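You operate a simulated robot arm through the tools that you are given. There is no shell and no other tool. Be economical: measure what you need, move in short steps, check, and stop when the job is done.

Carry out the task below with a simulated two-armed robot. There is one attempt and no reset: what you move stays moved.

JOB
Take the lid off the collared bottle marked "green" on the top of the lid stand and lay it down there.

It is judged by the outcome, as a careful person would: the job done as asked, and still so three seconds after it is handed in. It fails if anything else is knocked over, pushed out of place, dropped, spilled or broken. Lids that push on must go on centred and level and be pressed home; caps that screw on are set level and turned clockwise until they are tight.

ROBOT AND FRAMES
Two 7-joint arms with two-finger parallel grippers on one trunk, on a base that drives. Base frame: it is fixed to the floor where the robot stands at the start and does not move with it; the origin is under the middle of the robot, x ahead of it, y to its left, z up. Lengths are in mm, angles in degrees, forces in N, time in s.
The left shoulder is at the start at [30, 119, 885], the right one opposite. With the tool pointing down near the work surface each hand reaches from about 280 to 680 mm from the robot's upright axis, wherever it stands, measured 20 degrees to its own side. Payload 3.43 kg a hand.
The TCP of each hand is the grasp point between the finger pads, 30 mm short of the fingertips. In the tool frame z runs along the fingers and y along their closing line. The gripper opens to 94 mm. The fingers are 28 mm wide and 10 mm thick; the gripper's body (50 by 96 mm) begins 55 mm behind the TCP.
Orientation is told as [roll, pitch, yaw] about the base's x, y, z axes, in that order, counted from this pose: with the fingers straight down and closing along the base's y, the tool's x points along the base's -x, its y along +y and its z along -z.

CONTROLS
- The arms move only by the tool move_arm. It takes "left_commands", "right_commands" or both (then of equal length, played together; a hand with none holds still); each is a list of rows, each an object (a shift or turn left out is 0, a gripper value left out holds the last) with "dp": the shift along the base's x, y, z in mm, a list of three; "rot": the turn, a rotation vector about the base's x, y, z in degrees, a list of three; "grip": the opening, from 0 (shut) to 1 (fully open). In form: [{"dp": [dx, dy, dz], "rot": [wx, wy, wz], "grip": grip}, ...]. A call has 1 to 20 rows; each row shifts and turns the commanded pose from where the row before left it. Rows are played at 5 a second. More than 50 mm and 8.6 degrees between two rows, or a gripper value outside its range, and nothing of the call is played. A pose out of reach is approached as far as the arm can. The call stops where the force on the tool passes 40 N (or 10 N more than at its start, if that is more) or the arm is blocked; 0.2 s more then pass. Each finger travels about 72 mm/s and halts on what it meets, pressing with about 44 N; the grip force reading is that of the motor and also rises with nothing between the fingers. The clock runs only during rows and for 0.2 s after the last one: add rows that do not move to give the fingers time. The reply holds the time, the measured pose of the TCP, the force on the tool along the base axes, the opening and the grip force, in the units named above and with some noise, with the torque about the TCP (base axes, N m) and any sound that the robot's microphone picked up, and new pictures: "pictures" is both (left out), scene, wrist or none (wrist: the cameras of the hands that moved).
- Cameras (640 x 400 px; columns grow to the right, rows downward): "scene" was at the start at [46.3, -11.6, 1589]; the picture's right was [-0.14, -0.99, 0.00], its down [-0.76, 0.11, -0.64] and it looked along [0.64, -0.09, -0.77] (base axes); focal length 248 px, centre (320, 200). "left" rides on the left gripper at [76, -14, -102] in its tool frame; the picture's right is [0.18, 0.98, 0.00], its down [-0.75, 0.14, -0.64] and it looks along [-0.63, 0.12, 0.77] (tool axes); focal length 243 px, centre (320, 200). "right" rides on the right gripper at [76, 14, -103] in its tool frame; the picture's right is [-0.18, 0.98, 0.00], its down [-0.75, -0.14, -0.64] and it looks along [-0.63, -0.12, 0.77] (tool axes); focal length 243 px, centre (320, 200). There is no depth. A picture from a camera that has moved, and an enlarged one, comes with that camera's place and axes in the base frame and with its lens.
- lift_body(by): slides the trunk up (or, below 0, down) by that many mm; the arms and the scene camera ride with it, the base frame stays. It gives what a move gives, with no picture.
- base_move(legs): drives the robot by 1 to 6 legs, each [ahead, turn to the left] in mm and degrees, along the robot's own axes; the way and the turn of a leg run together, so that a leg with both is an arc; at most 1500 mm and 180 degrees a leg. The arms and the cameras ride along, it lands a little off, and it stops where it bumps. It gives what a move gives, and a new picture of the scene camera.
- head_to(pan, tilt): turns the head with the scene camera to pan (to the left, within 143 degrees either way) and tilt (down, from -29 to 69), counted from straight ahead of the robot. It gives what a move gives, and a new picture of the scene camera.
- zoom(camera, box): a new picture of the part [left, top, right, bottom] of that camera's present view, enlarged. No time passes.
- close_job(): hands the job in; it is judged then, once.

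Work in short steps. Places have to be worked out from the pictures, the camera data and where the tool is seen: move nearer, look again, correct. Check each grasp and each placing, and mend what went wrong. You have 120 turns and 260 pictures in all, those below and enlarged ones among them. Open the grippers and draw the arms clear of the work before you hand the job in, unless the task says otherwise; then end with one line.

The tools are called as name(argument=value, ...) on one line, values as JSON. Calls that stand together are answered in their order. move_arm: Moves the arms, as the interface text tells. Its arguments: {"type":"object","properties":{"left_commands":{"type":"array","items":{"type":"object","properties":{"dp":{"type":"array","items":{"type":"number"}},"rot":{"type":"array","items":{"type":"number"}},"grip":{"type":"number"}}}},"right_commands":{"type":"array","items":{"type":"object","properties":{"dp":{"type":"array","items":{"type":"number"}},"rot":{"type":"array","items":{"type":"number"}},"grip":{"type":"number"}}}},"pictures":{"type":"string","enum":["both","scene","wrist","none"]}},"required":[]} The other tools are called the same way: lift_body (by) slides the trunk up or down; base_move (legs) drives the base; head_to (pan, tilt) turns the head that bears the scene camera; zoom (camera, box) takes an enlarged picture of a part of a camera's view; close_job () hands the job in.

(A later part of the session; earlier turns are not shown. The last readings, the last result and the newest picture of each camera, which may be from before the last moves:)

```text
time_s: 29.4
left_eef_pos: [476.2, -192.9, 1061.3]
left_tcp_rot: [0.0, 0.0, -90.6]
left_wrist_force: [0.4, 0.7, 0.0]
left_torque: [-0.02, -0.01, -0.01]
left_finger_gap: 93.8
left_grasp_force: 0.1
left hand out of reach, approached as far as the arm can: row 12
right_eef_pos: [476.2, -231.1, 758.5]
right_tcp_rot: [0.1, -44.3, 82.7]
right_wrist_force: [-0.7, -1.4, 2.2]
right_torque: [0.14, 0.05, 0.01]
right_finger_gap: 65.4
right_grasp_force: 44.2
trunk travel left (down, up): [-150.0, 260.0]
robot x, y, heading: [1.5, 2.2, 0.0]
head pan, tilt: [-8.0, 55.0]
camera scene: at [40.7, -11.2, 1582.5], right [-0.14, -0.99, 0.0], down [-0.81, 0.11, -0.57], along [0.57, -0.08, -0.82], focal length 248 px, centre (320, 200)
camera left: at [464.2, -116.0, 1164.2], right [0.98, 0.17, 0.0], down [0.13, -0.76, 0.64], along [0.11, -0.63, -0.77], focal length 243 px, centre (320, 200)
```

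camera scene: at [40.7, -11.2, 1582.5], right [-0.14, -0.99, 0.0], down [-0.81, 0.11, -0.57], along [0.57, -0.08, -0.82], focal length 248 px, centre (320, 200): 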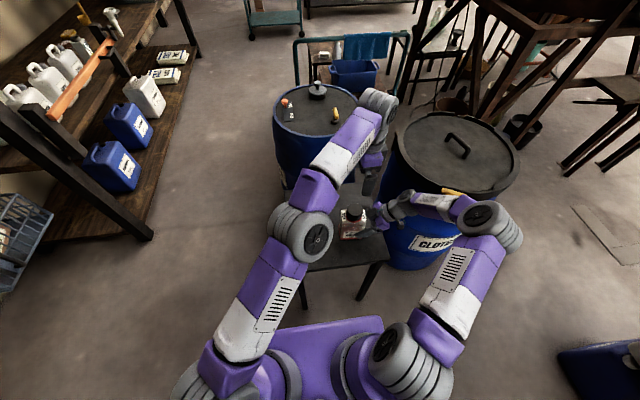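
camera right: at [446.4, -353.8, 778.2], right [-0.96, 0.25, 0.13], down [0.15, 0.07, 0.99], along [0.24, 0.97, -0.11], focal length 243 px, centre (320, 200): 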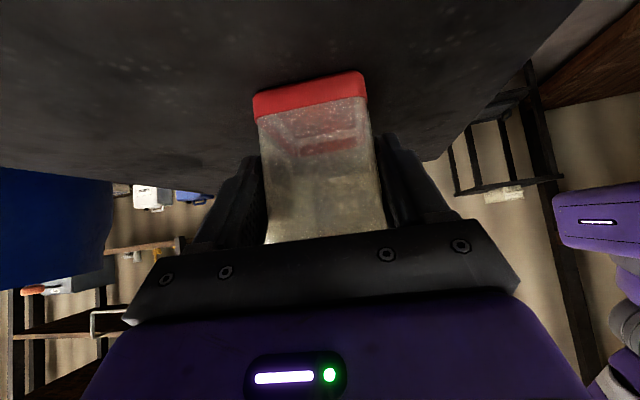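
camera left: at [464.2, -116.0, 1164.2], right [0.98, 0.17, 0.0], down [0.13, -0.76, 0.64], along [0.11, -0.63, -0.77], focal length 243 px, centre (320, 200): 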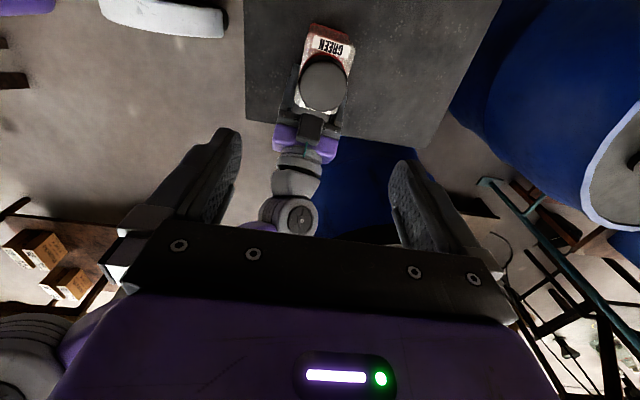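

Cap centre seen from above: ≈(483, -194). I descend to z≈930, correcting x, and narrow the fingers to ~75 mm.

move_arm(left_commands=[{"dp": [0, 0, -40], "grip": 0.8}, {"dp": [0, 0, -40]}, {"dp": [0, 0, -40]}, {}])

zoom(camera="left", box=[180, 0, 460, 240])

```text
time_s: 30.4
left_eef_pos: [475.8, -191.3, 940.9]
left_tcp_rot: [0.0, 0.0, -90.6]
left_wrist_force: [-0.5, 0.3, 0.5]
left_torque: [0.02, 0.0, 0.03]
left_finger_gap: 75.1
left_grasp_force: 0.0
right_eef_pos: [476.5, -230.3, 760.3]
right_tcp_rot: [0.2, -44.4, 82.9]
right_wrist_force: [1.0, 0.5, 2.8]
right_torque: [0.0, 0.11, -0.01]
right_finger_gap: 65.3
right_grasp_force: 43.9
trunk travel left (down, up): [-150.0, 260.0]
robot x, y, heading: [1.2, 2.8, 0.2]
head pan, tilt: [-8.0, 55.0]
camera scene: at [41.2, -10.7, 1582.5], right [-0.14, -0.99, 0.0], down [-0.81, 0.11, -0.57], along [0.57, -0.08, -0.82], focal length 248 px, centre (320, 200)
camera left: at [464.4, -114.0, 1043.6], right [0.98, 0.18, 0.0], down [0.14, -0.75, 0.64], along [0.11, -0.63, -0.77], focal length 243 px, centre (320, 200)
```

scene: 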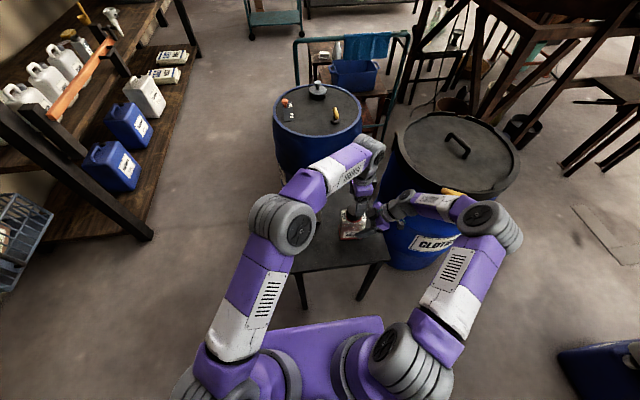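
left: 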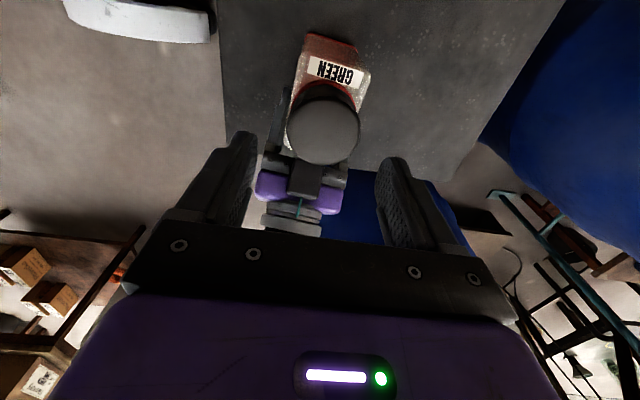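

```text
1.67 times, centred on (320, 120) of left
camera zoom: at [464.4, -114.0, 1043.6], right [0.98, 0.18, 0.0], down [0.14, -0.75, 0.64], along [0.11, -0.63, -0.77], focal length 404 px, centre (320, 333)
```

zoom: 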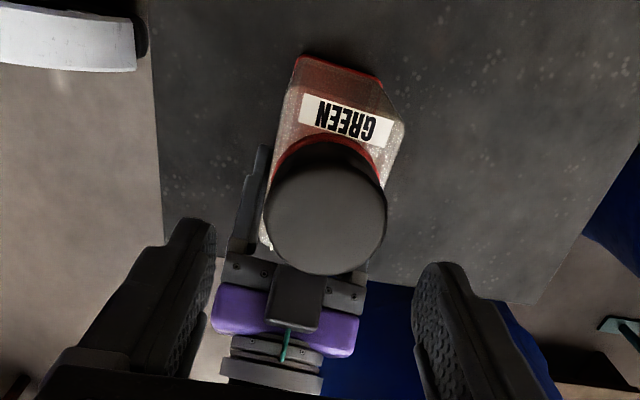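

Cap centre ≈(480.5, -193), diameter ~58 mm. I centre the hand, pre-rotate to -120° to leave room for a counter-clockwise stroke, and come down to z≈895.

move_arm(left_commands=[{"dp": [2.5, -1, 0], "rot": [0, 0, -7.5]}, {"dp": [2, -1, 0], "rot": [0, 0, -7.5]}, {"rot": [0, 0, -7.5]}, {"rot": [0, 0, -7.5]}, {"dp": [0, 0, -23]}, {"dp": [0, 0, -23]}, {}])

zoom(camera="left", box=[180, 0, 460, 240])

zoom(camera="scene", box=[315, 170, 415, 250])

```text
time_s: 32.0
left_eef_pos: [480.8, -192.7, 896.0]
left_tcp_rot: [0.1, -0.1, -120.4]
left_wrist_force: [-0.5, -1.2, -0.4]
left_torque: [-0.05, -0.02, -0.02]
left_finger_gap: 75.4
left_grasp_force: 0.1
right_eef_pos: [476.1, -230.2, 759.4]
right_tcp_rot: [0.1, -44.3, 82.8]
right_wrist_force: [-0.4, -0.7, 3.2]
right_torque: [-0.02, 0.15, -0.01]
right_finger_gap: 65.3
right_grasp_force: 44.3
trunk travel left (down, up): [-150.0, 260.0]
robot x, y, heading: [-3.4, 2.1, 0.0]
head pan, tilt: [-8.0, 55.0]
camera scene: at [41.1, -10.7, 1582.5], right [-0.14, -0.99, 0.0], down [-0.81, 0.11, -0.57], along [0.57, -0.08, -0.82], focal length 248 px, centre (320, 200)
camera left: at [508.8, -119.3, 997.4], right [0.94, -0.34, 0.0], down [-0.26, -0.72, 0.64], along [-0.22, -0.6, -0.77], focal length 243 px, centre (320, 200)
```

scene: 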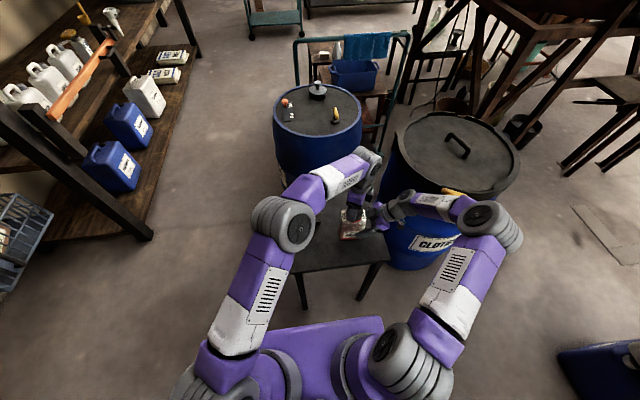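
left: 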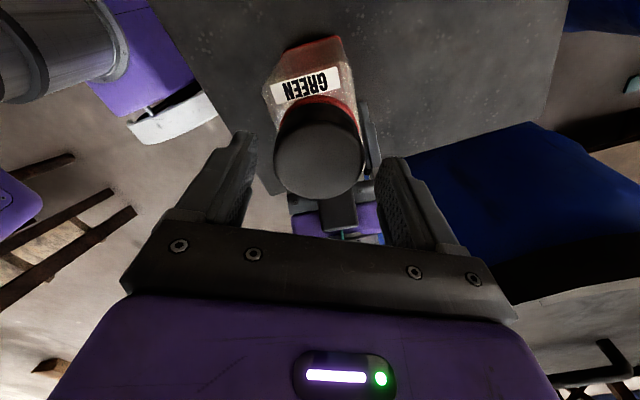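

```text
1.67 times, centred on (320, 120) of left
camera zoom: at [508.8, -119.3, 997.4], right [0.94, -0.34, 0.0], down [-0.26, -0.72, 0.64], along [-0.22, -0.6, -0.77], focal length 404 px, centre (320, 333)
```

zoom: 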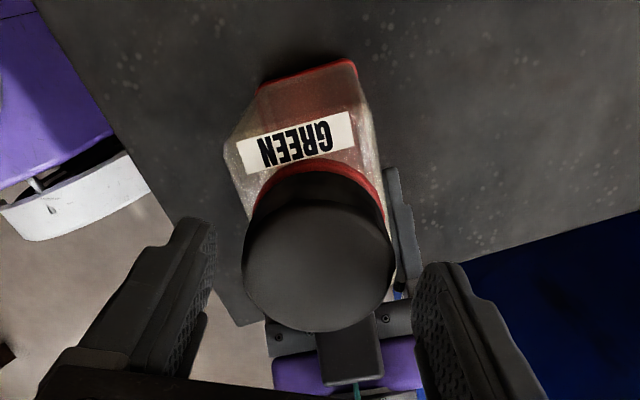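

```text
5.00 times, centred on (365, 210) of scene
camera zoom: at [41.1, -10.7, 1582.5], right [-0.14, -0.99, 0.0], down [-0.81, 0.11, -0.57], along [0.57, -0.08, -0.82], focal length 1240 px, centre (95, 150)
```

zoom: 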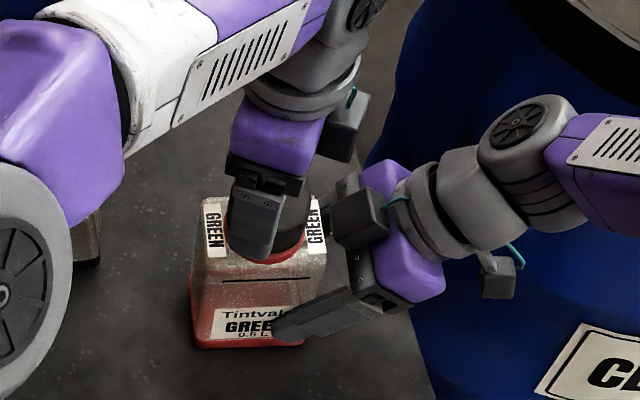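

Cap centre ≈(481, -194.5), nearly aligned. I lower to z≈864 so the tips clear the collar, then close on the cap.

move_arm(left_commands=[{"dp": [0, -1.5, -16]}, {"dp": [0, 0, -16]}, {}, {"grip": 0.7}, {"grip": 0.64}, {"grip": 0.58}, {"grip": 0.52}, {}, {}])

zoom(camera="scene", box=[325, 190, 385, 240])

```text
time_s: 34.0
left_eef_pos: [481.4, -193.3, 862.4]
left_tcp_rot: [-0.1, 0.0, -120.4]
left_wrist_force: [-7.0, 5.2, 1.6]
left_torque: [0.0, 0.07, 0.0]
left_finger_gap: 54.0
left_grasp_force: 44.6
right_eef_pos: [476.8, -230.1, 757.1]
right_tcp_rot: [0.2, -44.1, 82.7]
right_wrist_force: [6.1, -4.3, 0.9]
right_torque: [0.39, 0.67, -0.25]
right_finger_gap: 65.3
right_grasp_force: 43.7
trunk travel left (down, up): [-150.0, 260.0]
robot x, y, heading: [-0.3, 0.6, -0.2]
head pan, tilt: [-8.0, 55.0]
heard: snap
camera scene: at [41.2, -10.7, 1582.4], right [-0.14, -0.99, 0.0], down [-0.81, 0.11, -0.57], along [0.57, -0.08, -0.82], focal length 248 px, centre (320, 200)
camera left: at [508.7, -120.9, 965.3], right [0.94, -0.34, 0.0], down [-0.26, -0.72, 0.64], along [-0.22, -0.6, -0.77], focal length 243 px, centre (320, 200)
```

scene: 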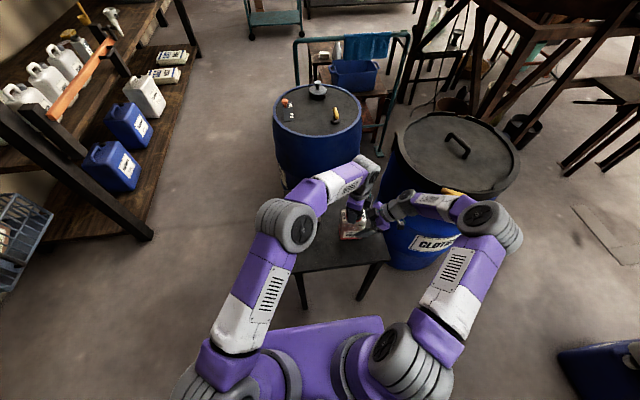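
left: 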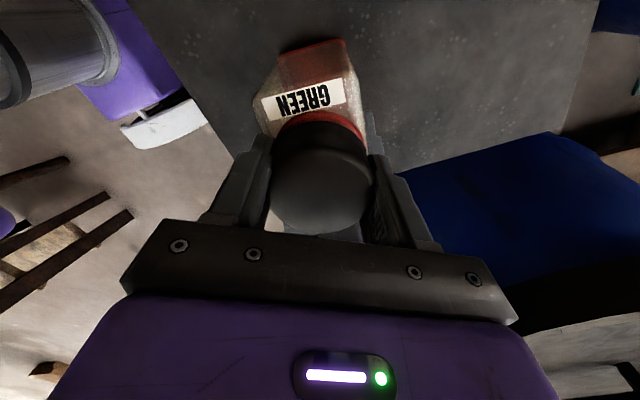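

```text
8.00 times, centred on (355, 215) of scene
camera zoom: at [41.2, -10.7, 1582.4], right [-0.14, -0.99, 0.0], down [-0.81, 0.11, -0.57], along [0.57, -0.08, -0.82], focal length 1984 px, centre (40, 80)
```

zoom: 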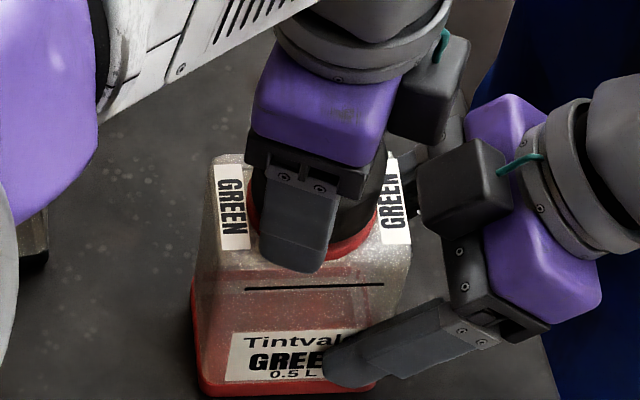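

A snap was heard as the cap was gripped (gap 54 mm), perhaps the lid's seat releasing. I lift very gently by a few mm to test.

move_arm(left_commands=[{"dp": [0, 0, 1.5]}, {"dp": [0, 0, 1.5]}, {"dp": [0, 0, 1.5]}, {}], pictures="wrist")

zoom(camera="scene", box=[325, 190, 385, 240])

```text
time_s: 35.0
left_eef_pos: [481.5, -194.0, 867.1]
left_tcp_rot: [-0.2, -0.1, -120.4]
left_wrist_force: [-7.7, 7.9, -3.7]
left_torque: [0.08, 0.06, 0.03]
left_finger_gap: 53.9
left_grasp_force: 44.0
right_eef_pos: [478.0, -230.4, 758.0]
right_tcp_rot: [0.2, -44.3, 82.7]
right_wrist_force: [7.8, -7.9, 3.0]
right_torque: [0.88, 0.71, -0.31]
right_finger_gap: 65.3
right_grasp_force: 44.6
trunk travel left (down, up): [-150.0, 260.0]
robot x, y, heading: [-1.7, -0.1, 0.1]
head pan, tilt: [-8.0, 55.0]
camera left: at [509.0, -121.2, 969.6], right [0.94, -0.34, 0.0], down [-0.26, -0.72, 0.64], along [-0.22, -0.6, -0.77], focal length 243 px, centre (320, 200)
```

left: 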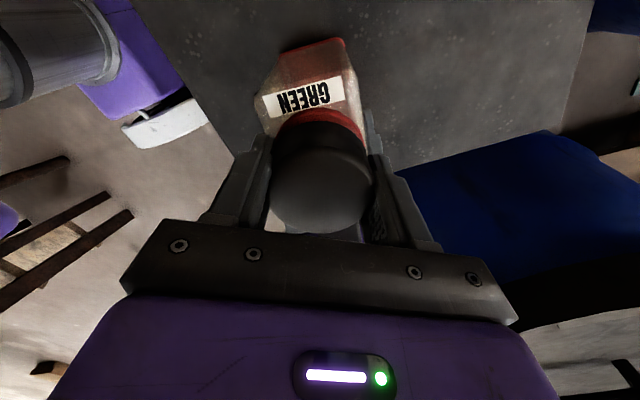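

```text
8.00 times, centred on (355, 215) of scene
camera zoom: at [41.5, -10.9, 1582.4], right [-0.14, -0.99, 0.0], down [-0.81, 0.11, -0.57], along [0.57, -0.08, -0.82], focal length 1984 px, centre (40, 80)
```

zoom: 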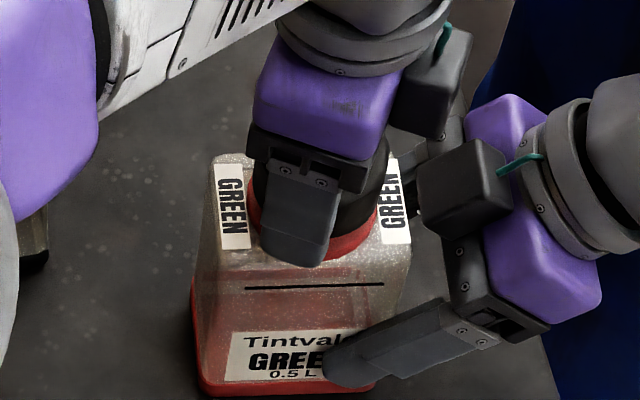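

The cap seems to be rising with only ~4 N, with some sideways force. I ease the hand a touch toward (-x, +y) and raise a bit more.

move_arm(left_commands=[{"dp": [-1, 1, 0]}, {}, {"dp": [0, 0, 2]}, {"dp": [0, 0, 2]}, {}], pictures="wrist")

zoom(camera="scene", box=[325, 190, 385, 240])

zoom(camera="left", box=[240, 20, 400, 240])

```text
time_s: 36.2
left_eef_pos: [480.2, -194.2, 871.8]
left_tcp_rot: [0.0, 0.0, -120.4]
left_wrist_force: [-3.3, 2.7, -0.6]
left_torque: [0.0, 0.05, 0.02]
left_finger_gap: 53.7
left_grasp_force: 43.6
right_eef_pos: [476.3, -230.4, 758.3]
right_tcp_rot: [0.1, -44.4, 82.8]
right_wrist_force: [2.7, -2.9, 2.6]
right_torque: [0.22, 0.43, -0.09]
right_finger_gap: 65.4
right_grasp_force: 44.2
trunk travel left (down, up): [-150.0, 260.0]
robot x, y, heading: [-1.8, 2.0, 0.0]
head pan, tilt: [-8.0, 55.0]
camera left: at [508.3, -120.3, 974.3], right [0.94, -0.34, 0.0], down [-0.26, -0.72, 0.64], along [-0.22, -0.6, -0.77], focal length 243 px, centre (320, 200)
```

left: 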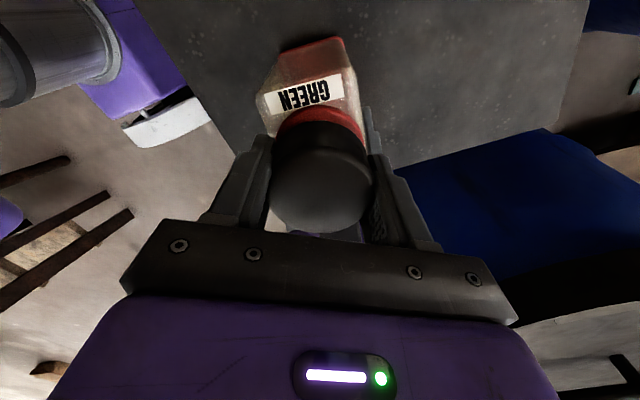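

```text
8.00 times, centred on (355, 215) of scene
camera zoom: at [41.3, -10.8, 1582.4], right [-0.14, -0.99, 0.0], down [-0.81, 0.11, -0.57], along [0.57, -0.08, -0.82], focal length 1984 px, centre (40, 80)
```

zoom: 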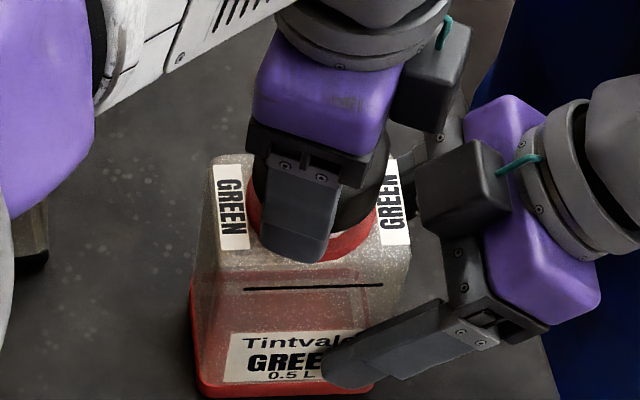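

```text
1.82 times, centred on (320, 130) of left
camera zoom: at [508.3, -120.3, 974.3], right [0.94, -0.34, 0.0], down [-0.26, -0.72, 0.64], along [-0.22, -0.6, -0.77], focal length 441 px, centre (320, 327)
```

zoom: 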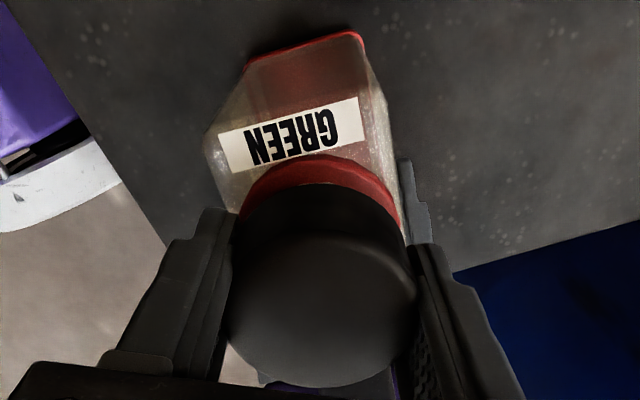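

The cap stays in the fingers and is rising with hardly any force, showing more of the red collar. I continue lifting straight up.

move_arm(left_commands=[{"dp": [0, 0, 4]}, {"dp": [0, 0, 4]}, {"dp": [0, 0, 4]}, {"dp": [0, 0, 5]}, {"dp": [0, 0, 6]}, {"dp": [0, 0, 7]}, {}], pictures="wrist")

zoom(camera="scene", box=[325, 180, 395, 240])

```text
time_s: 37.8
left_eef_pos: [479.5, -192.4, 901.4]
left_tcp_rot: [-0.1, -0.1, -120.4]
left_wrist_force: [-0.6, 0.1, 0.0]
left_torque: [0.0, 0.01, -0.04]
left_finger_gap: 53.6
left_grasp_force: 44.6
right_eef_pos: [477.3, -230.2, 759.6]
right_tcp_rot: [0.2, -44.4, 82.8]
right_wrist_force: [-0.5, -0.1, 0.6]
right_torque: [-0.03, 0.07, -0.01]
right_finger_gap: 65.3
right_grasp_force: 43.5
trunk travel left (down, up): [-150.0, 260.0]
robot x, y, heading: [2.5, 1.6, 0.3]
head pan, tilt: [-8.0, 55.0]
camera left: at [507.9, -120.2, 1004.3], right [0.94, -0.34, 0.0], down [-0.26, -0.72, 0.64], along [-0.22, -0.6, -0.77], focal length 243 px, centre (320, 200)
```

left: 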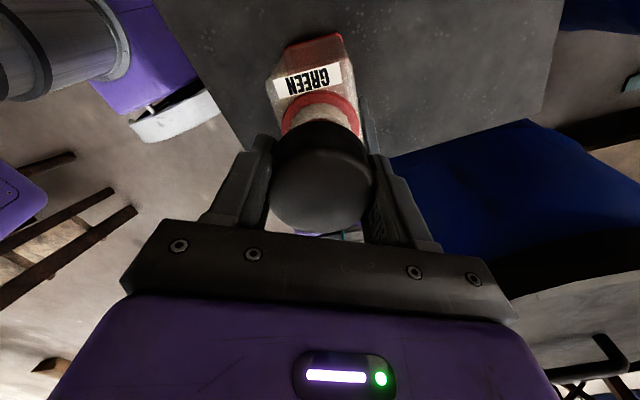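

```text
6.67 times, centred on (360, 210) of scene
camera zoom: at [41.3, -10.8, 1582.4], right [-0.14, -0.99, 0.0], down [-0.81, 0.11, -0.57], along [0.57, -0.08, -0.82], focal length 1653 px, centre (53, 133)
```

zoom: 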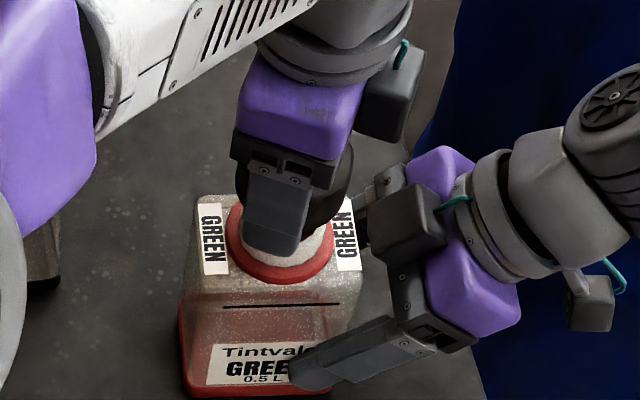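

The lid is off cleanly with the collar left on the bottle. I raise it further, then move it over free table space around (420, -60), while the right hand keeps the bottle steady.

move_arm(left_commands=[{"dp": [0, 0, 30]}, {"dp": [0, 0, 35]}, {"dp": [-15, 33, 0]}, {"dp": [-15, 33, 0]}, {"dp": [-15, 33, 0]}, {"dp": [-15, 33, 0]}, {}])

```text
time_s: 39.4
left_eef_pos: [419.1, -61.9, 966.0]
left_tcp_rot: [0.0, 0.0, -120.4]
left_wrist_force: [-0.9, 0.6, 0.1]
left_torque: [-0.01, -0.01, -0.01]
left_finger_gap: 53.8
left_grasp_force: 44.1
right_eef_pos: [476.8, -229.7, 757.4]
right_tcp_rot: [0.2, -44.4, 82.6]
right_wrist_force: [-0.9, -0.5, 0.7]
right_torque: [-0.06, 0.02, 0.0]
right_finger_gap: 65.4
right_grasp_force: 44.1
trunk travel left (down, up): [-150.0, 260.0]
robot x, y, heading: [-0.1, 1.5, -0.2]
head pan, tilt: [-8.0, 55.0]
camera scene: at [41.3, -11.0, 1582.4], right [-0.14, -0.99, 0.0], down [-0.81, 0.11, -0.57], along [0.57, -0.08, -0.82], focal length 248 px, centre (320, 200)
camera left: at [446.9, 10.9, 1068.6], right [0.94, -0.34, 0.0], down [-0.26, -0.72, 0.64], along [-0.22, -0.6, -0.77], focal length 243 px, centre (320, 200)
```

scene: 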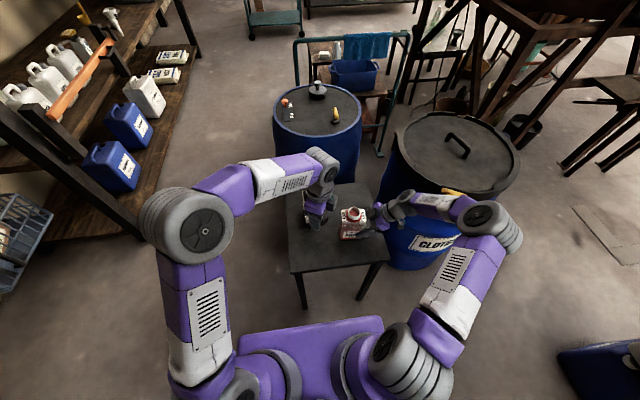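
left: 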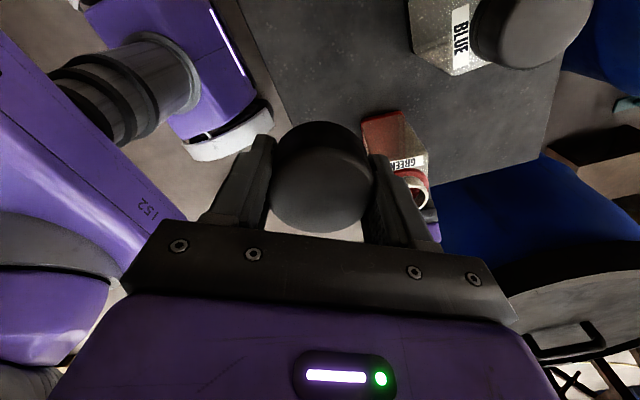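

Lid held well clear. Now I open the right hand slowly and withdraw it along its finger axis, leaving the bottle standing.

move_arm(right_commands=[{"grip": 0.72}, {"grip": 0.78}, {"grip": 0.88}, {"grip": 1.0}, {}, {"dp": [0, -12, 12]}, {"dp": [0, -24, 25]}, {"dp": [0, -24, 25]}, {"dp": [0, -24, 25]}, {"dp": [0, -24, 25]}, {}])

zoom(camera="right", box=[200, 0, 520, 220])

```text
time_s: 41.8
left_eef_pos: [418.4, -61.8, 965.3]
left_tcp_rot: [0.0, 0.1, -120.5]
left_wrist_force: [-0.6, -0.4, -0.3]
left_torque: [0.01, 0.0, 0.01]
left_finger_gap: 53.7
left_grasp_force: 43.8
right_eef_pos: [476.5, -338.5, 869.6]
right_tcp_rot: [0.2, -44.4, 82.7]
right_wrist_force: [1.0, 0.1, -0.3]
right_torque: [-0.02, 0.01, -0.01]
right_finger_gap: 94.0
right_grasp_force: 0.0
trunk travel left (down, up): [-150.0, 260.0]
robot x, y, heading: [1.0, 0.0, 0.1]
head pan, tilt: [-8.0, 55.0]
camera scene: at [41.5, -10.8, 1582.4], right [-0.14, -0.99, 0.0], down [-0.81, 0.11, -0.57], along [0.57, -0.08, -0.82], focal length 248 px, centre (320, 200)
camera right: at [446.5, -461.9, 889.9], right [-0.96, 0.25, 0.13], down [0.15, 0.07, 0.99], along [0.24, 0.97, -0.11], focal length 243 px, centre (320, 200)
```

scene: 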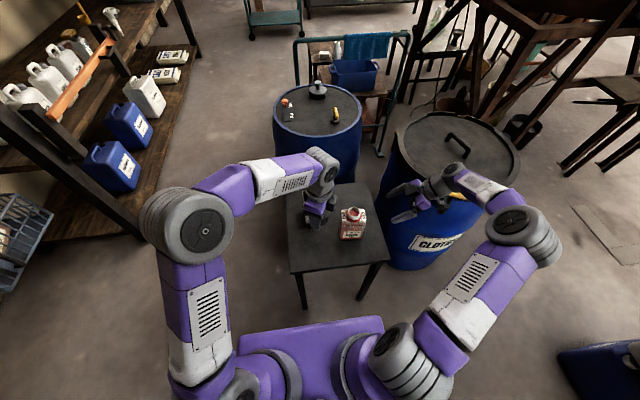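
right: 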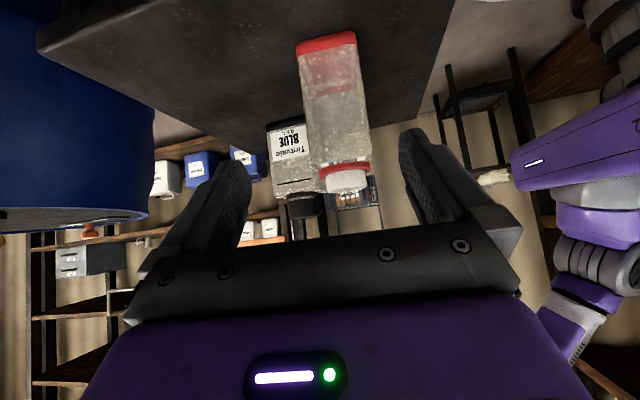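

```text
1.82 times, centred on (360, 110) of right
camera zoom: at [446.5, -461.9, 889.9], right [-0.96, 0.25, 0.13], down [0.15, 0.07, 0.99], along [0.24, 0.97, -0.11], focal length 441 px, centre (247, 364)
```

zoom: 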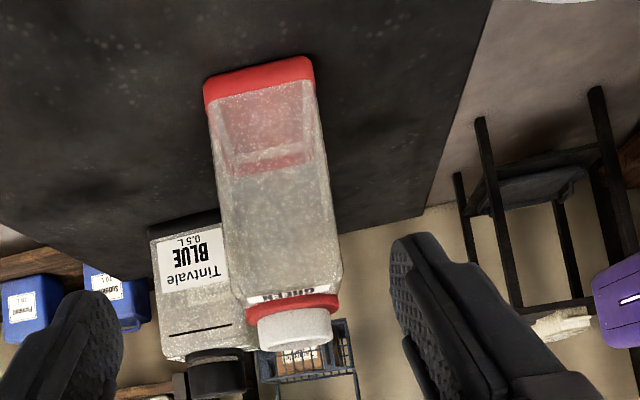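

The bottle stands undisturbed, uncapped. Now I lower the lid over the free table spot to TCP z≈770 and check.

move_arm(left_commands=[{"dp": [0, 0, -45]}, {"dp": [0, 0, -45]}, {"dp": [0, 0, -45]}, {"dp": [0, 0, -45]}, {"dp": [0, 0, -15]}, {}])

zoom(camera="right", box=[300, 0, 540, 160])

zoom(camera="scene", box=[270, 180, 390, 270])

```text
time_s: 43.2
left_eef_pos: [420.4, -62.2, 770.9]
left_tcp_rot: [0.0, 0.0, -120.4]
left_wrist_force: [0.0, -0.6, -0.2]
left_torque: [0.04, 0.02, 0.01]
left_finger_gap: 53.8
left_grasp_force: 44.0
right_eef_pos: [477.1, -337.8, 869.5]
right_tcp_rot: [0.1, -44.2, 82.9]
right_wrist_force: [0.2, 0.4, 0.4]
right_torque: [0.0, 0.04, -0.01]
right_finger_gap: 94.0
right_grasp_force: 0.0
trunk travel left (down, up): [-150.0, 260.0]
robot x, y, heading: [-2.6, -1.1, -0.1]
head pan, tilt: [-8.0, 55.0]
camera scene: at [41.4, -10.8, 1582.5], right [-0.14, -0.99, 0.0], down [-0.81, 0.11, -0.57], along [0.57, -0.08, -0.82], focal length 248 px, centre (320, 200)
camera left: at [448.1, 11.0, 874.0], right [0.94, -0.34, 0.0], down [-0.26, -0.72, 0.64], along [-0.22, -0.6, -0.77], focal length 243 px, centre (320, 200)
```

scene: 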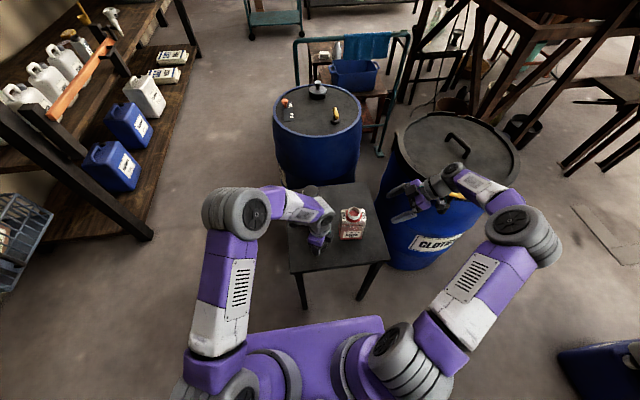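
left: 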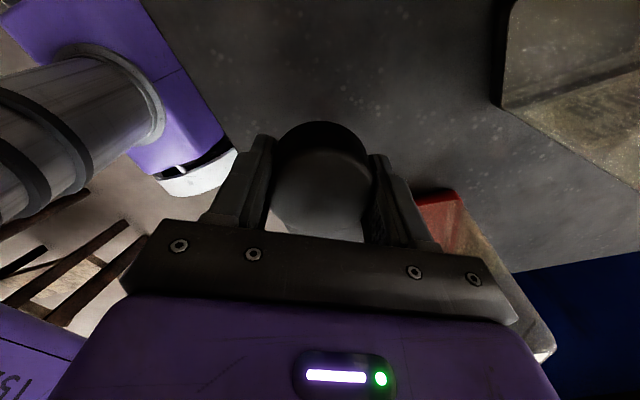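

```text
2.50 times, centred on (420, 80) of right
camera zoom: at [446.4, -461.7, 889.7], right [-0.96, 0.25, 0.13], down [0.15, 0.07, 0.99], along [0.24, 0.97, -0.11], focal length 606 px, centre (70, 500)
```

zoom: 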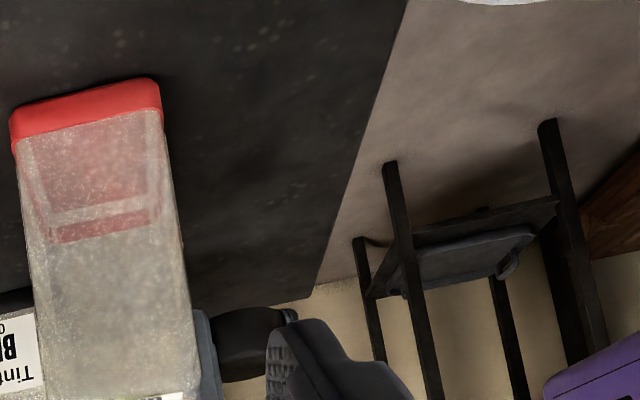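

```text
4.44 times, centred on (330, 225) of scene
camera zoom: at [41.4, -10.8, 1582.5], right [-0.14, -0.99, 0.0], down [-0.81, 0.11, -0.57], along [0.57, -0.08, -0.82], focal length 1102 px, centre (276, 89)
```

zoom: 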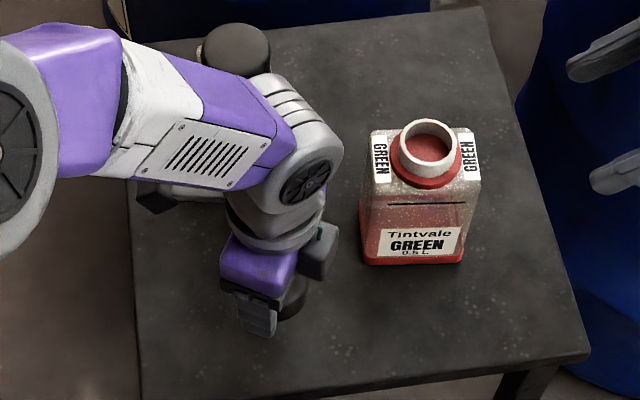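

The area under the lid is free, and the arm passes well short of the blue bottle. I lower in small steps until contact shows in the force.

move_arm(left_commands=[{"dp": [0, 0, -10]}, {"dp": [0, 0, -8]}, {"dp": [0, 0, -4]}, {"dp": [0, 0, -3]}, {}])

zoom(camera="right", box=[340, 60, 480, 160])

zoom(camera="left", box=[240, 100, 400, 250])

```text
time_s: 44.4
left_eef_pos: [419.4, -60.4, 746.2]
left_tcp_rot: [0.0, 0.0, -120.4]
left_wrist_force: [-0.2, -0.4, -0.2]
left_torque: [0.01, 0.0, 0.02]
left_finger_gap: 53.6
left_grasp_force: 44.4
right_eef_pos: [476.1, -336.9, 869.6]
right_tcp_rot: [0.2, -44.3, 82.8]
right_wrist_force: [0.1, 0.5, -0.9]
right_torque: [0.0, 0.02, -0.03]
right_finger_gap: 93.8
right_grasp_force: 0.0
trunk travel left (down, up): [-150.0, 260.0]
robot x, y, heading: [-2.7, -1.1, 0.1]
head pan, tilt: [-8.0, 55.0]
camera scene: at [41.4, -10.8, 1582.4], right [-0.14, -0.99, 0.0], down [-0.81, 0.11, -0.57], along [0.57, -0.08, -0.82], focal length 248 px, centre (320, 200)
camera left: at [448.0, 11.7, 849.1], right [0.94, -0.34, 0.0], down [-0.26, -0.72, 0.64], along [-0.22, -0.6, -0.77], focal length 243 px, centre (320, 200)
```

scene: 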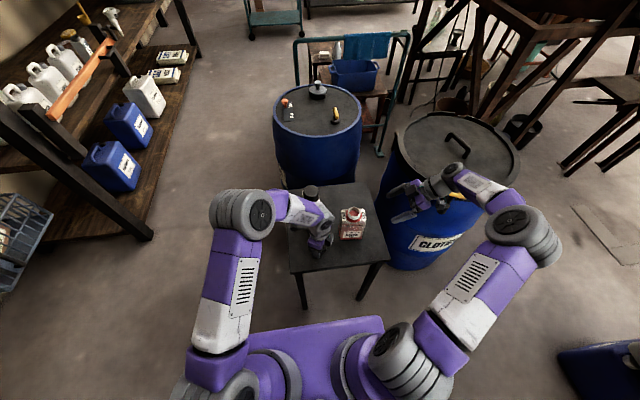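
left: 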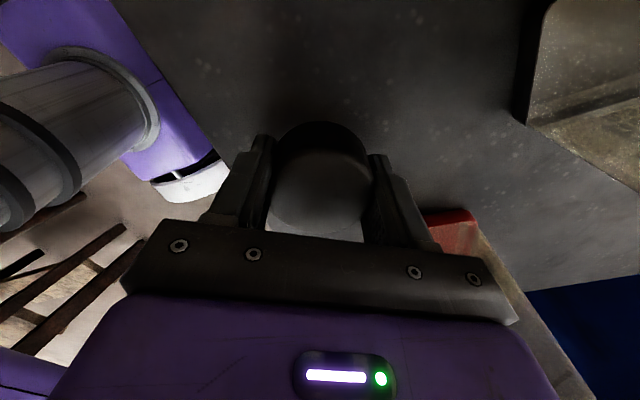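

```text
4.00 times, centred on (410, 110) of right
camera zoom: at [446.4, -461.7, 889.7], right [-0.96, 0.25, 0.13], down [0.15, 0.07, 0.99], along [0.24, 0.97, -0.11], focal length 970 px, centre (-40, 560)
```

zoom: 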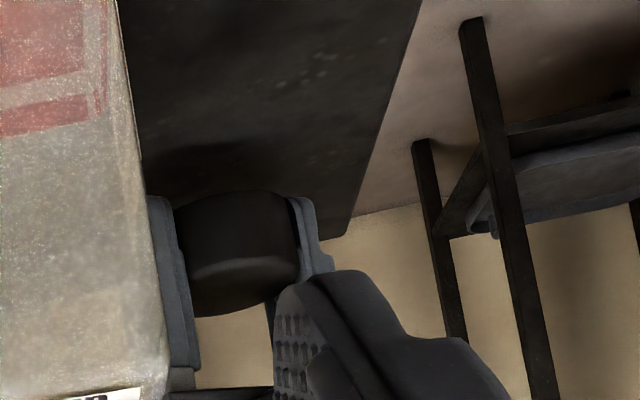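

```text
2.67 times, centred on (320, 175) of left
camera zoom: at [448.0, 11.7, 849.1], right [0.94, -0.34, 0.0], down [-0.26, -0.72, 0.64], along [-0.22, -0.6, -0.77], focal length 647 px, centre (320, 267)
```

zoom: 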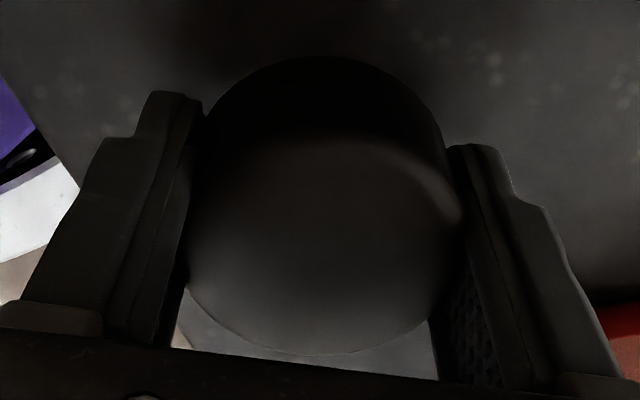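

The cap rim is about level with the fingertips. I step down 1 mm at a time until contact.

move_arm(left_commands=[{"dp": [0, 0, -1.5]}, {"dp": [0, 0, -1.5]}, {}], pictures="none")

move_arm(left_commands=[{"dp": [0, 0, -1]}, {"dp": [0, 0, -1]}, {}], pictures="none")

```text
time_s: 45.2
left_eef_pos: [420.2, -61.9, 743.2]
left_tcp_rot: [0.1, 0.0, -120.4]
left_wrist_force: [-0.6, 0.1, -0.6]
left_torque: [-0.04, -0.02, 0.02]
left_finger_gap: 53.6
left_grasp_force: 43.9
right_eef_pos: [475.6, -338.7, 869.3]
right_tcp_rot: [0.2, -44.4, 82.8]
right_wrist_force: [0.3, -0.4, -0.1]
right_torque: [0.02, 0.0, -0.02]
right_finger_gap: 94.1
right_grasp_force: 0.1
trunk travel left (down, up): [-150.0, 260.0]
robot x, y, heading: [-0.3, -1.2, 0.2]
head pan, tilt: [-8.0, 55.0]
```

```text
time_s: 46.0
left_eef_pos: [420.2, -61.1, 739.6]
left_tcp_rot: [-0.1, 0.0, -120.4]
left_wrist_force: [0.0, 0.3, -0.7]
left_torque: [0.01, 0.03, -0.02]
left_finger_gap: 53.8
left_grasp_force: 43.8
right_eef_pos: [476.3, -337.4, 869.5]
right_tcp_rot: [0.2, -44.4, 82.8]
right_wrist_force: [0.6, -0.3, 0.6]
right_torque: [-0.04, 0.0, -0.04]
right_finger_gap: 93.8
right_grasp_force: 0.1
trunk travel left (down, up): [-150.0, 260.0]
robot x, y, heading: [-0.5, 0.5, -0.1]
head pan, tilt: [-8.0, 55.0]
```

No contact yet at 740; I continue in 1 mm steps.

move_arm(left_commands=[{"dp": [0, 0, -1]}, {"dp": [0, 0, -1]}, {}], pictures="none")

move_arm(left_commands=[{"dp": [0, 0, -1]}, {"dp": [0, 0, -1]}, {}], pictures="wrist")

zoom(camera="right", box=[340, 60, 480, 160])

```text
time_s: 46.8
left_eef_pos: [420.2, -60.2, 739.5]
left_tcp_rot: [0.0, 0.0, -120.3]
left_wrist_force: [0.2, 0.4, -0.7]
left_torque: [0.01, 0.01, -0.03]
left_finger_gap: 53.9
left_grasp_force: 43.9
right_eef_pos: [475.9, -337.9, 868.7]
right_tcp_rot: [0.2, -44.4, 82.8]
right_wrist_force: [0.4, 0.5, -0.1]
right_torque: [0.0, -0.02, -0.02]
right_finger_gap: 94.1
right_grasp_force: 0.1
trunk travel left (down, up): [-150.0, 260.0]
robot x, y, heading: [-0.4, -3.0, -0.1]
head pan, tilt: [-8.0, 55.0]
```

```text
time_s: 47.6
left_eef_pos: [420.1, -61.2, 737.5]
left_tcp_rot: [0.0, 0.0, -120.4]
left_wrist_force: [-0.2, -0.2, -0.5]
left_torque: [0.01, -0.07, 0.02]
left_finger_gap: 53.5
left_grasp_force: 44.7
right_eef_pos: [476.4, -337.3, 870.7]
right_tcp_rot: [0.2, -44.3, 82.8]
right_wrist_force: [0.4, -0.5, 0.3]
right_torque: [0.01, -0.03, -0.03]
right_finger_gap: 93.8
right_grasp_force: 0.0
trunk travel left (down, up): [-150.0, 260.0]
robot x, y, heading: [-1.2, 1.4, 0.0]
head pan, tilt: [-8.0, 55.0]
camera left: at [448.1, 11.6, 839.9], right [0.94, -0.34, 0.0], down [-0.26, -0.72, 0.64], along [-0.22, -0.6, -0.77], focal length 243 px, centre (320, 200)
```

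left: 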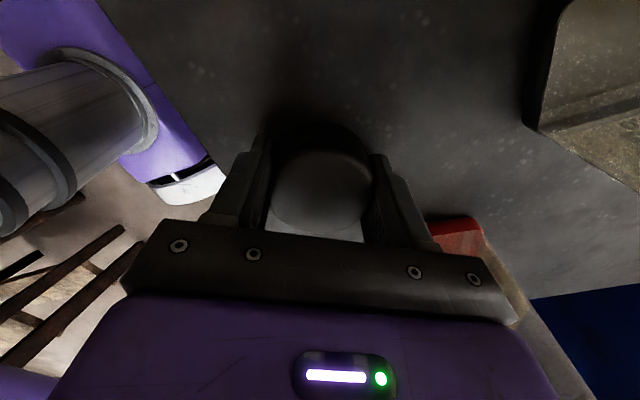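

```text
4.00 times, centred on (410, 110) of right
camera zoom: at [446.4, -461.7, 889.7], right [-0.96, 0.25, 0.13], down [0.15, 0.07, 0.99], along [0.24, 0.97, -0.11], focal length 970 px, centre (-40, 560)
```

zoom: 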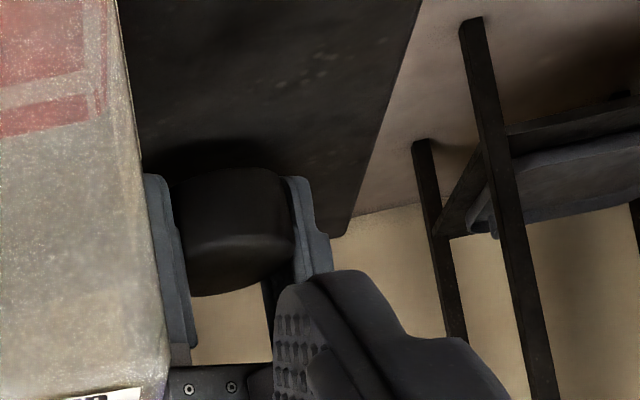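

Still a small gap above the table; I keep stepping down and checking force.

move_arm(left_commands=[{"dp": [0, 0, -1]}, {"dp": [0, 0, -1]}, {"dp": [0, 0, -1]}, {}], pictures="none")

move_arm(left_commands=[{"dp": [0, 0, -1]}, {"dp": [0, 0, -1]}, {}], pictures="none")

zoom(camera="right", box=[340, 60, 480, 160])

```text
time_s: 48.6
left_eef_pos: [420.0, -63.0, 734.5]
left_tcp_rot: [-0.1, 0.0, -120.4]
left_wrist_force: [-0.4, -0.9, -0.3]
left_torque: [-0.02, 0.02, 0.02]
left_finger_gap: 53.8
left_grasp_force: 44.4
right_eef_pos: [477.9, -337.6, 870.1]
right_tcp_rot: [0.3, -44.3, 82.9]
right_wrist_force: [-0.3, 0.9, 0.1]
right_torque: [-0.01, 0.02, 0.02]
right_finger_gap: 94.0
right_grasp_force: 0.2
trunk travel left (down, up): [-150.0, 260.0]
robot x, y, heading: [-0.7, 2.7, 0.1]
head pan, tilt: [-8.0, 55.0]
```

```text
time_s: 49.4
left_eef_pos: [419.5, -61.9, 733.0]
left_tcp_rot: [0.0, 0.0, -120.4]
left_wrist_force: [-0.3, 0.3, 0.3]
left_torque: [0.0, 0.0, -0.01]
left_finger_gap: 53.9
left_grasp_force: 43.7
right_eef_pos: [477.7, -338.4, 870.0]
right_tcp_rot: [0.2, -44.3, 82.7]
right_wrist_force: [0.6, 0.0, 0.2]
right_torque: [-0.01, 0.0, -0.04]
right_finger_gap: 94.1
right_grasp_force: 0.1
trunk travel left (down, up): [-150.0, 260.0]
robot x, y, heading: [-2.0, -1.7, 0.0]
head pan, tilt: [-8.0, 55.0]
```

```text
4.00 times, centred on (410, 110) of right
camera zoom: at [446.4, -461.7, 889.6], right [-0.96, 0.25, 0.13], down [0.15, 0.07, 0.99], along [0.24, 0.97, -0.11], focal length 970 px, centre (-40, 560)
```

zoom: 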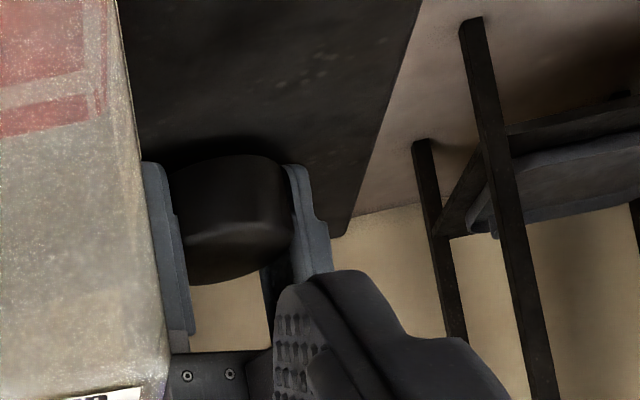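

Still a few mm above; continuing down.

move_arm(left_commands=[{"dp": [0, 0, -1]}, {"dp": [0, 0, -1]}, {"dp": [0, 0, -1]}, {}], pictures="none")

move_arm(left_commands=[{"dp": [0, 0, -1]}, {"dp": [0, 0, -1]}, {}], pictures="none")

zoom(camera="right", box=[340, 60, 480, 160])

```text
time_s: 50.4
left_eef_pos: [419.8, -61.6, 729.6]
left_tcp_rot: [0.1, 0.0, -120.4]
left_wrist_force: [-1.0, 3.1, 11.1]
left_torque: [0.22, 0.38, -0.06]
left_finger_gap: 53.6
left_grasp_force: 43.9
right_eef_pos: [476.2, -338.5, 868.9]
right_tcp_rot: [0.2, -44.4, 82.7]
right_wrist_force: [-0.2, 0.0, 0.4]
right_torque: [-0.01, 0.01, 0.02]
right_finger_gap: 93.9
right_grasp_force: 0.0
trunk travel left (down, up): [-150.0, 260.0]
robot x, y, heading: [0.9, 0.7, -0.1]
head pan, tilt: [-8.0, 55.0]
```

```text
time_s: 51.1
left_eef_pos: [419.1, -61.3, 729.0]
left_tcp_rot: [0.0, 0.2, -120.5]
left_wrist_force: [-7.2, 4.3, 15.6]
left_torque: [0.35, 0.71, -0.03]
left_finger_gap: 53.5
left_grasp_force: 44.5
right_eef_pos: [476.5, -337.2, 871.0]
right_tcp_rot: [0.1, -44.4, 82.9]
right_wrist_force: [-0.3, -0.5, 0.2]
right_torque: [-0.03, -0.02, -0.01]
right_finger_gap: 93.9
right_grasp_force: 0.0
trunk travel left (down, up): [-150.0, 260.0]
robot x, y, heading: [1.3, -0.1, 0.0]
head pan, tilt: [-8.0, 55.0]
stopped in row 3 (left hand): the force on the tool passed its limit at 41 N (the readings are from after the stop); the commanded pose is now the measured one
```

```text
4.00 times, centred on (410, 110) of right
camera zoom: at [445.6, -461.2, 890.1], right [-0.96, 0.25, 0.13], down [0.15, 0.07, 0.99], along [0.24, 0.97, -0.11], focal length 970 px, centre (-40, 560)
```

zoom: 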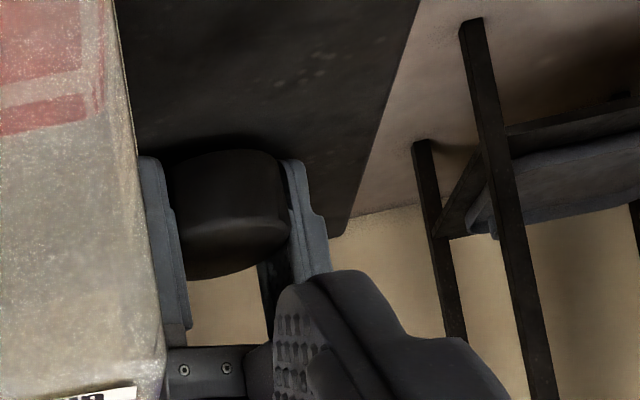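

Contact is made (TCP ≈ 729.5, so the table is at ~700). I relieve 1 mm and open slowly to lay the lid down.

move_arm(left_commands=[{"dp": [0, 0, 0.8]}, {}, {"grip": 0.6}, {"grip": 0.64}, {"grip": 0.7}, {"grip": 0.76}, {"grip": 0.82}, {}], pictures="wrist")

zoom(camera="right", box=[340, 60, 480, 160])

```text
time_s: 52.9
left_eef_pos: [422.4, -62.6, 729.6]
left_tcp_rot: [0.3, 0.0, -120.3]
left_wrist_force: [8.5, -4.3, 10.0]
left_torque: [0.09, 0.17, -0.01]
left_finger_gap: 71.6
left_grasp_force: 0.1
right_eef_pos: [476.3, -337.4, 869.7]
right_tcp_rot: [0.2, -44.5, 82.8]
right_wrist_force: [0.4, 0.6, 0.8]
right_torque: [0.0, -0.01, 0.0]
right_finger_gap: 93.9
right_grasp_force: 0.0
trunk travel left (down, up): [-150.0, 260.0]
robot x, y, heading: [1.7, 1.1, 0.1]
head pan, tilt: [-8.0, 55.0]
camera left: at [449.7, 10.6, 833.1], right [0.94, -0.34, 0.01], down [-0.26, -0.72, 0.64], along [-0.21, -0.61, -0.77], focal length 243 px, centre (320, 200)
```

left: 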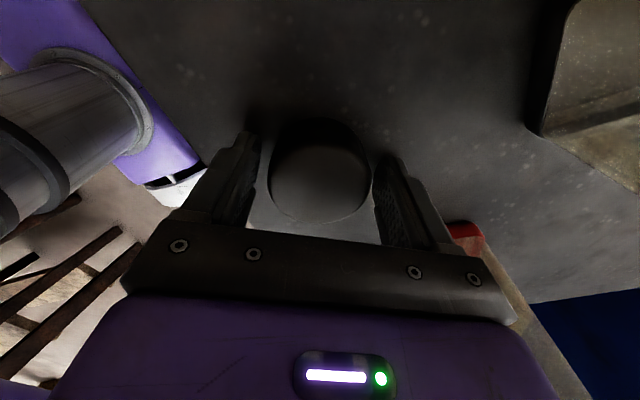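

```text
4.00 times, centred on (410, 110) of right
camera zoom: at [446.5, -461.8, 889.6], right [-0.96, 0.25, 0.13], down [0.15, 0.07, 0.99], along [0.24, 0.97, -0.11], focal length 970 px, centre (-40, 560)
```

zoom: 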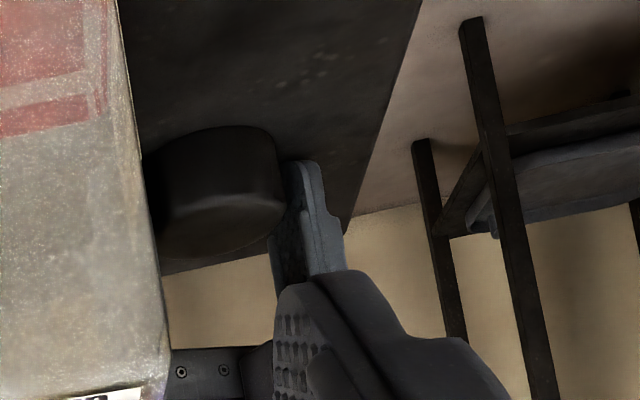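

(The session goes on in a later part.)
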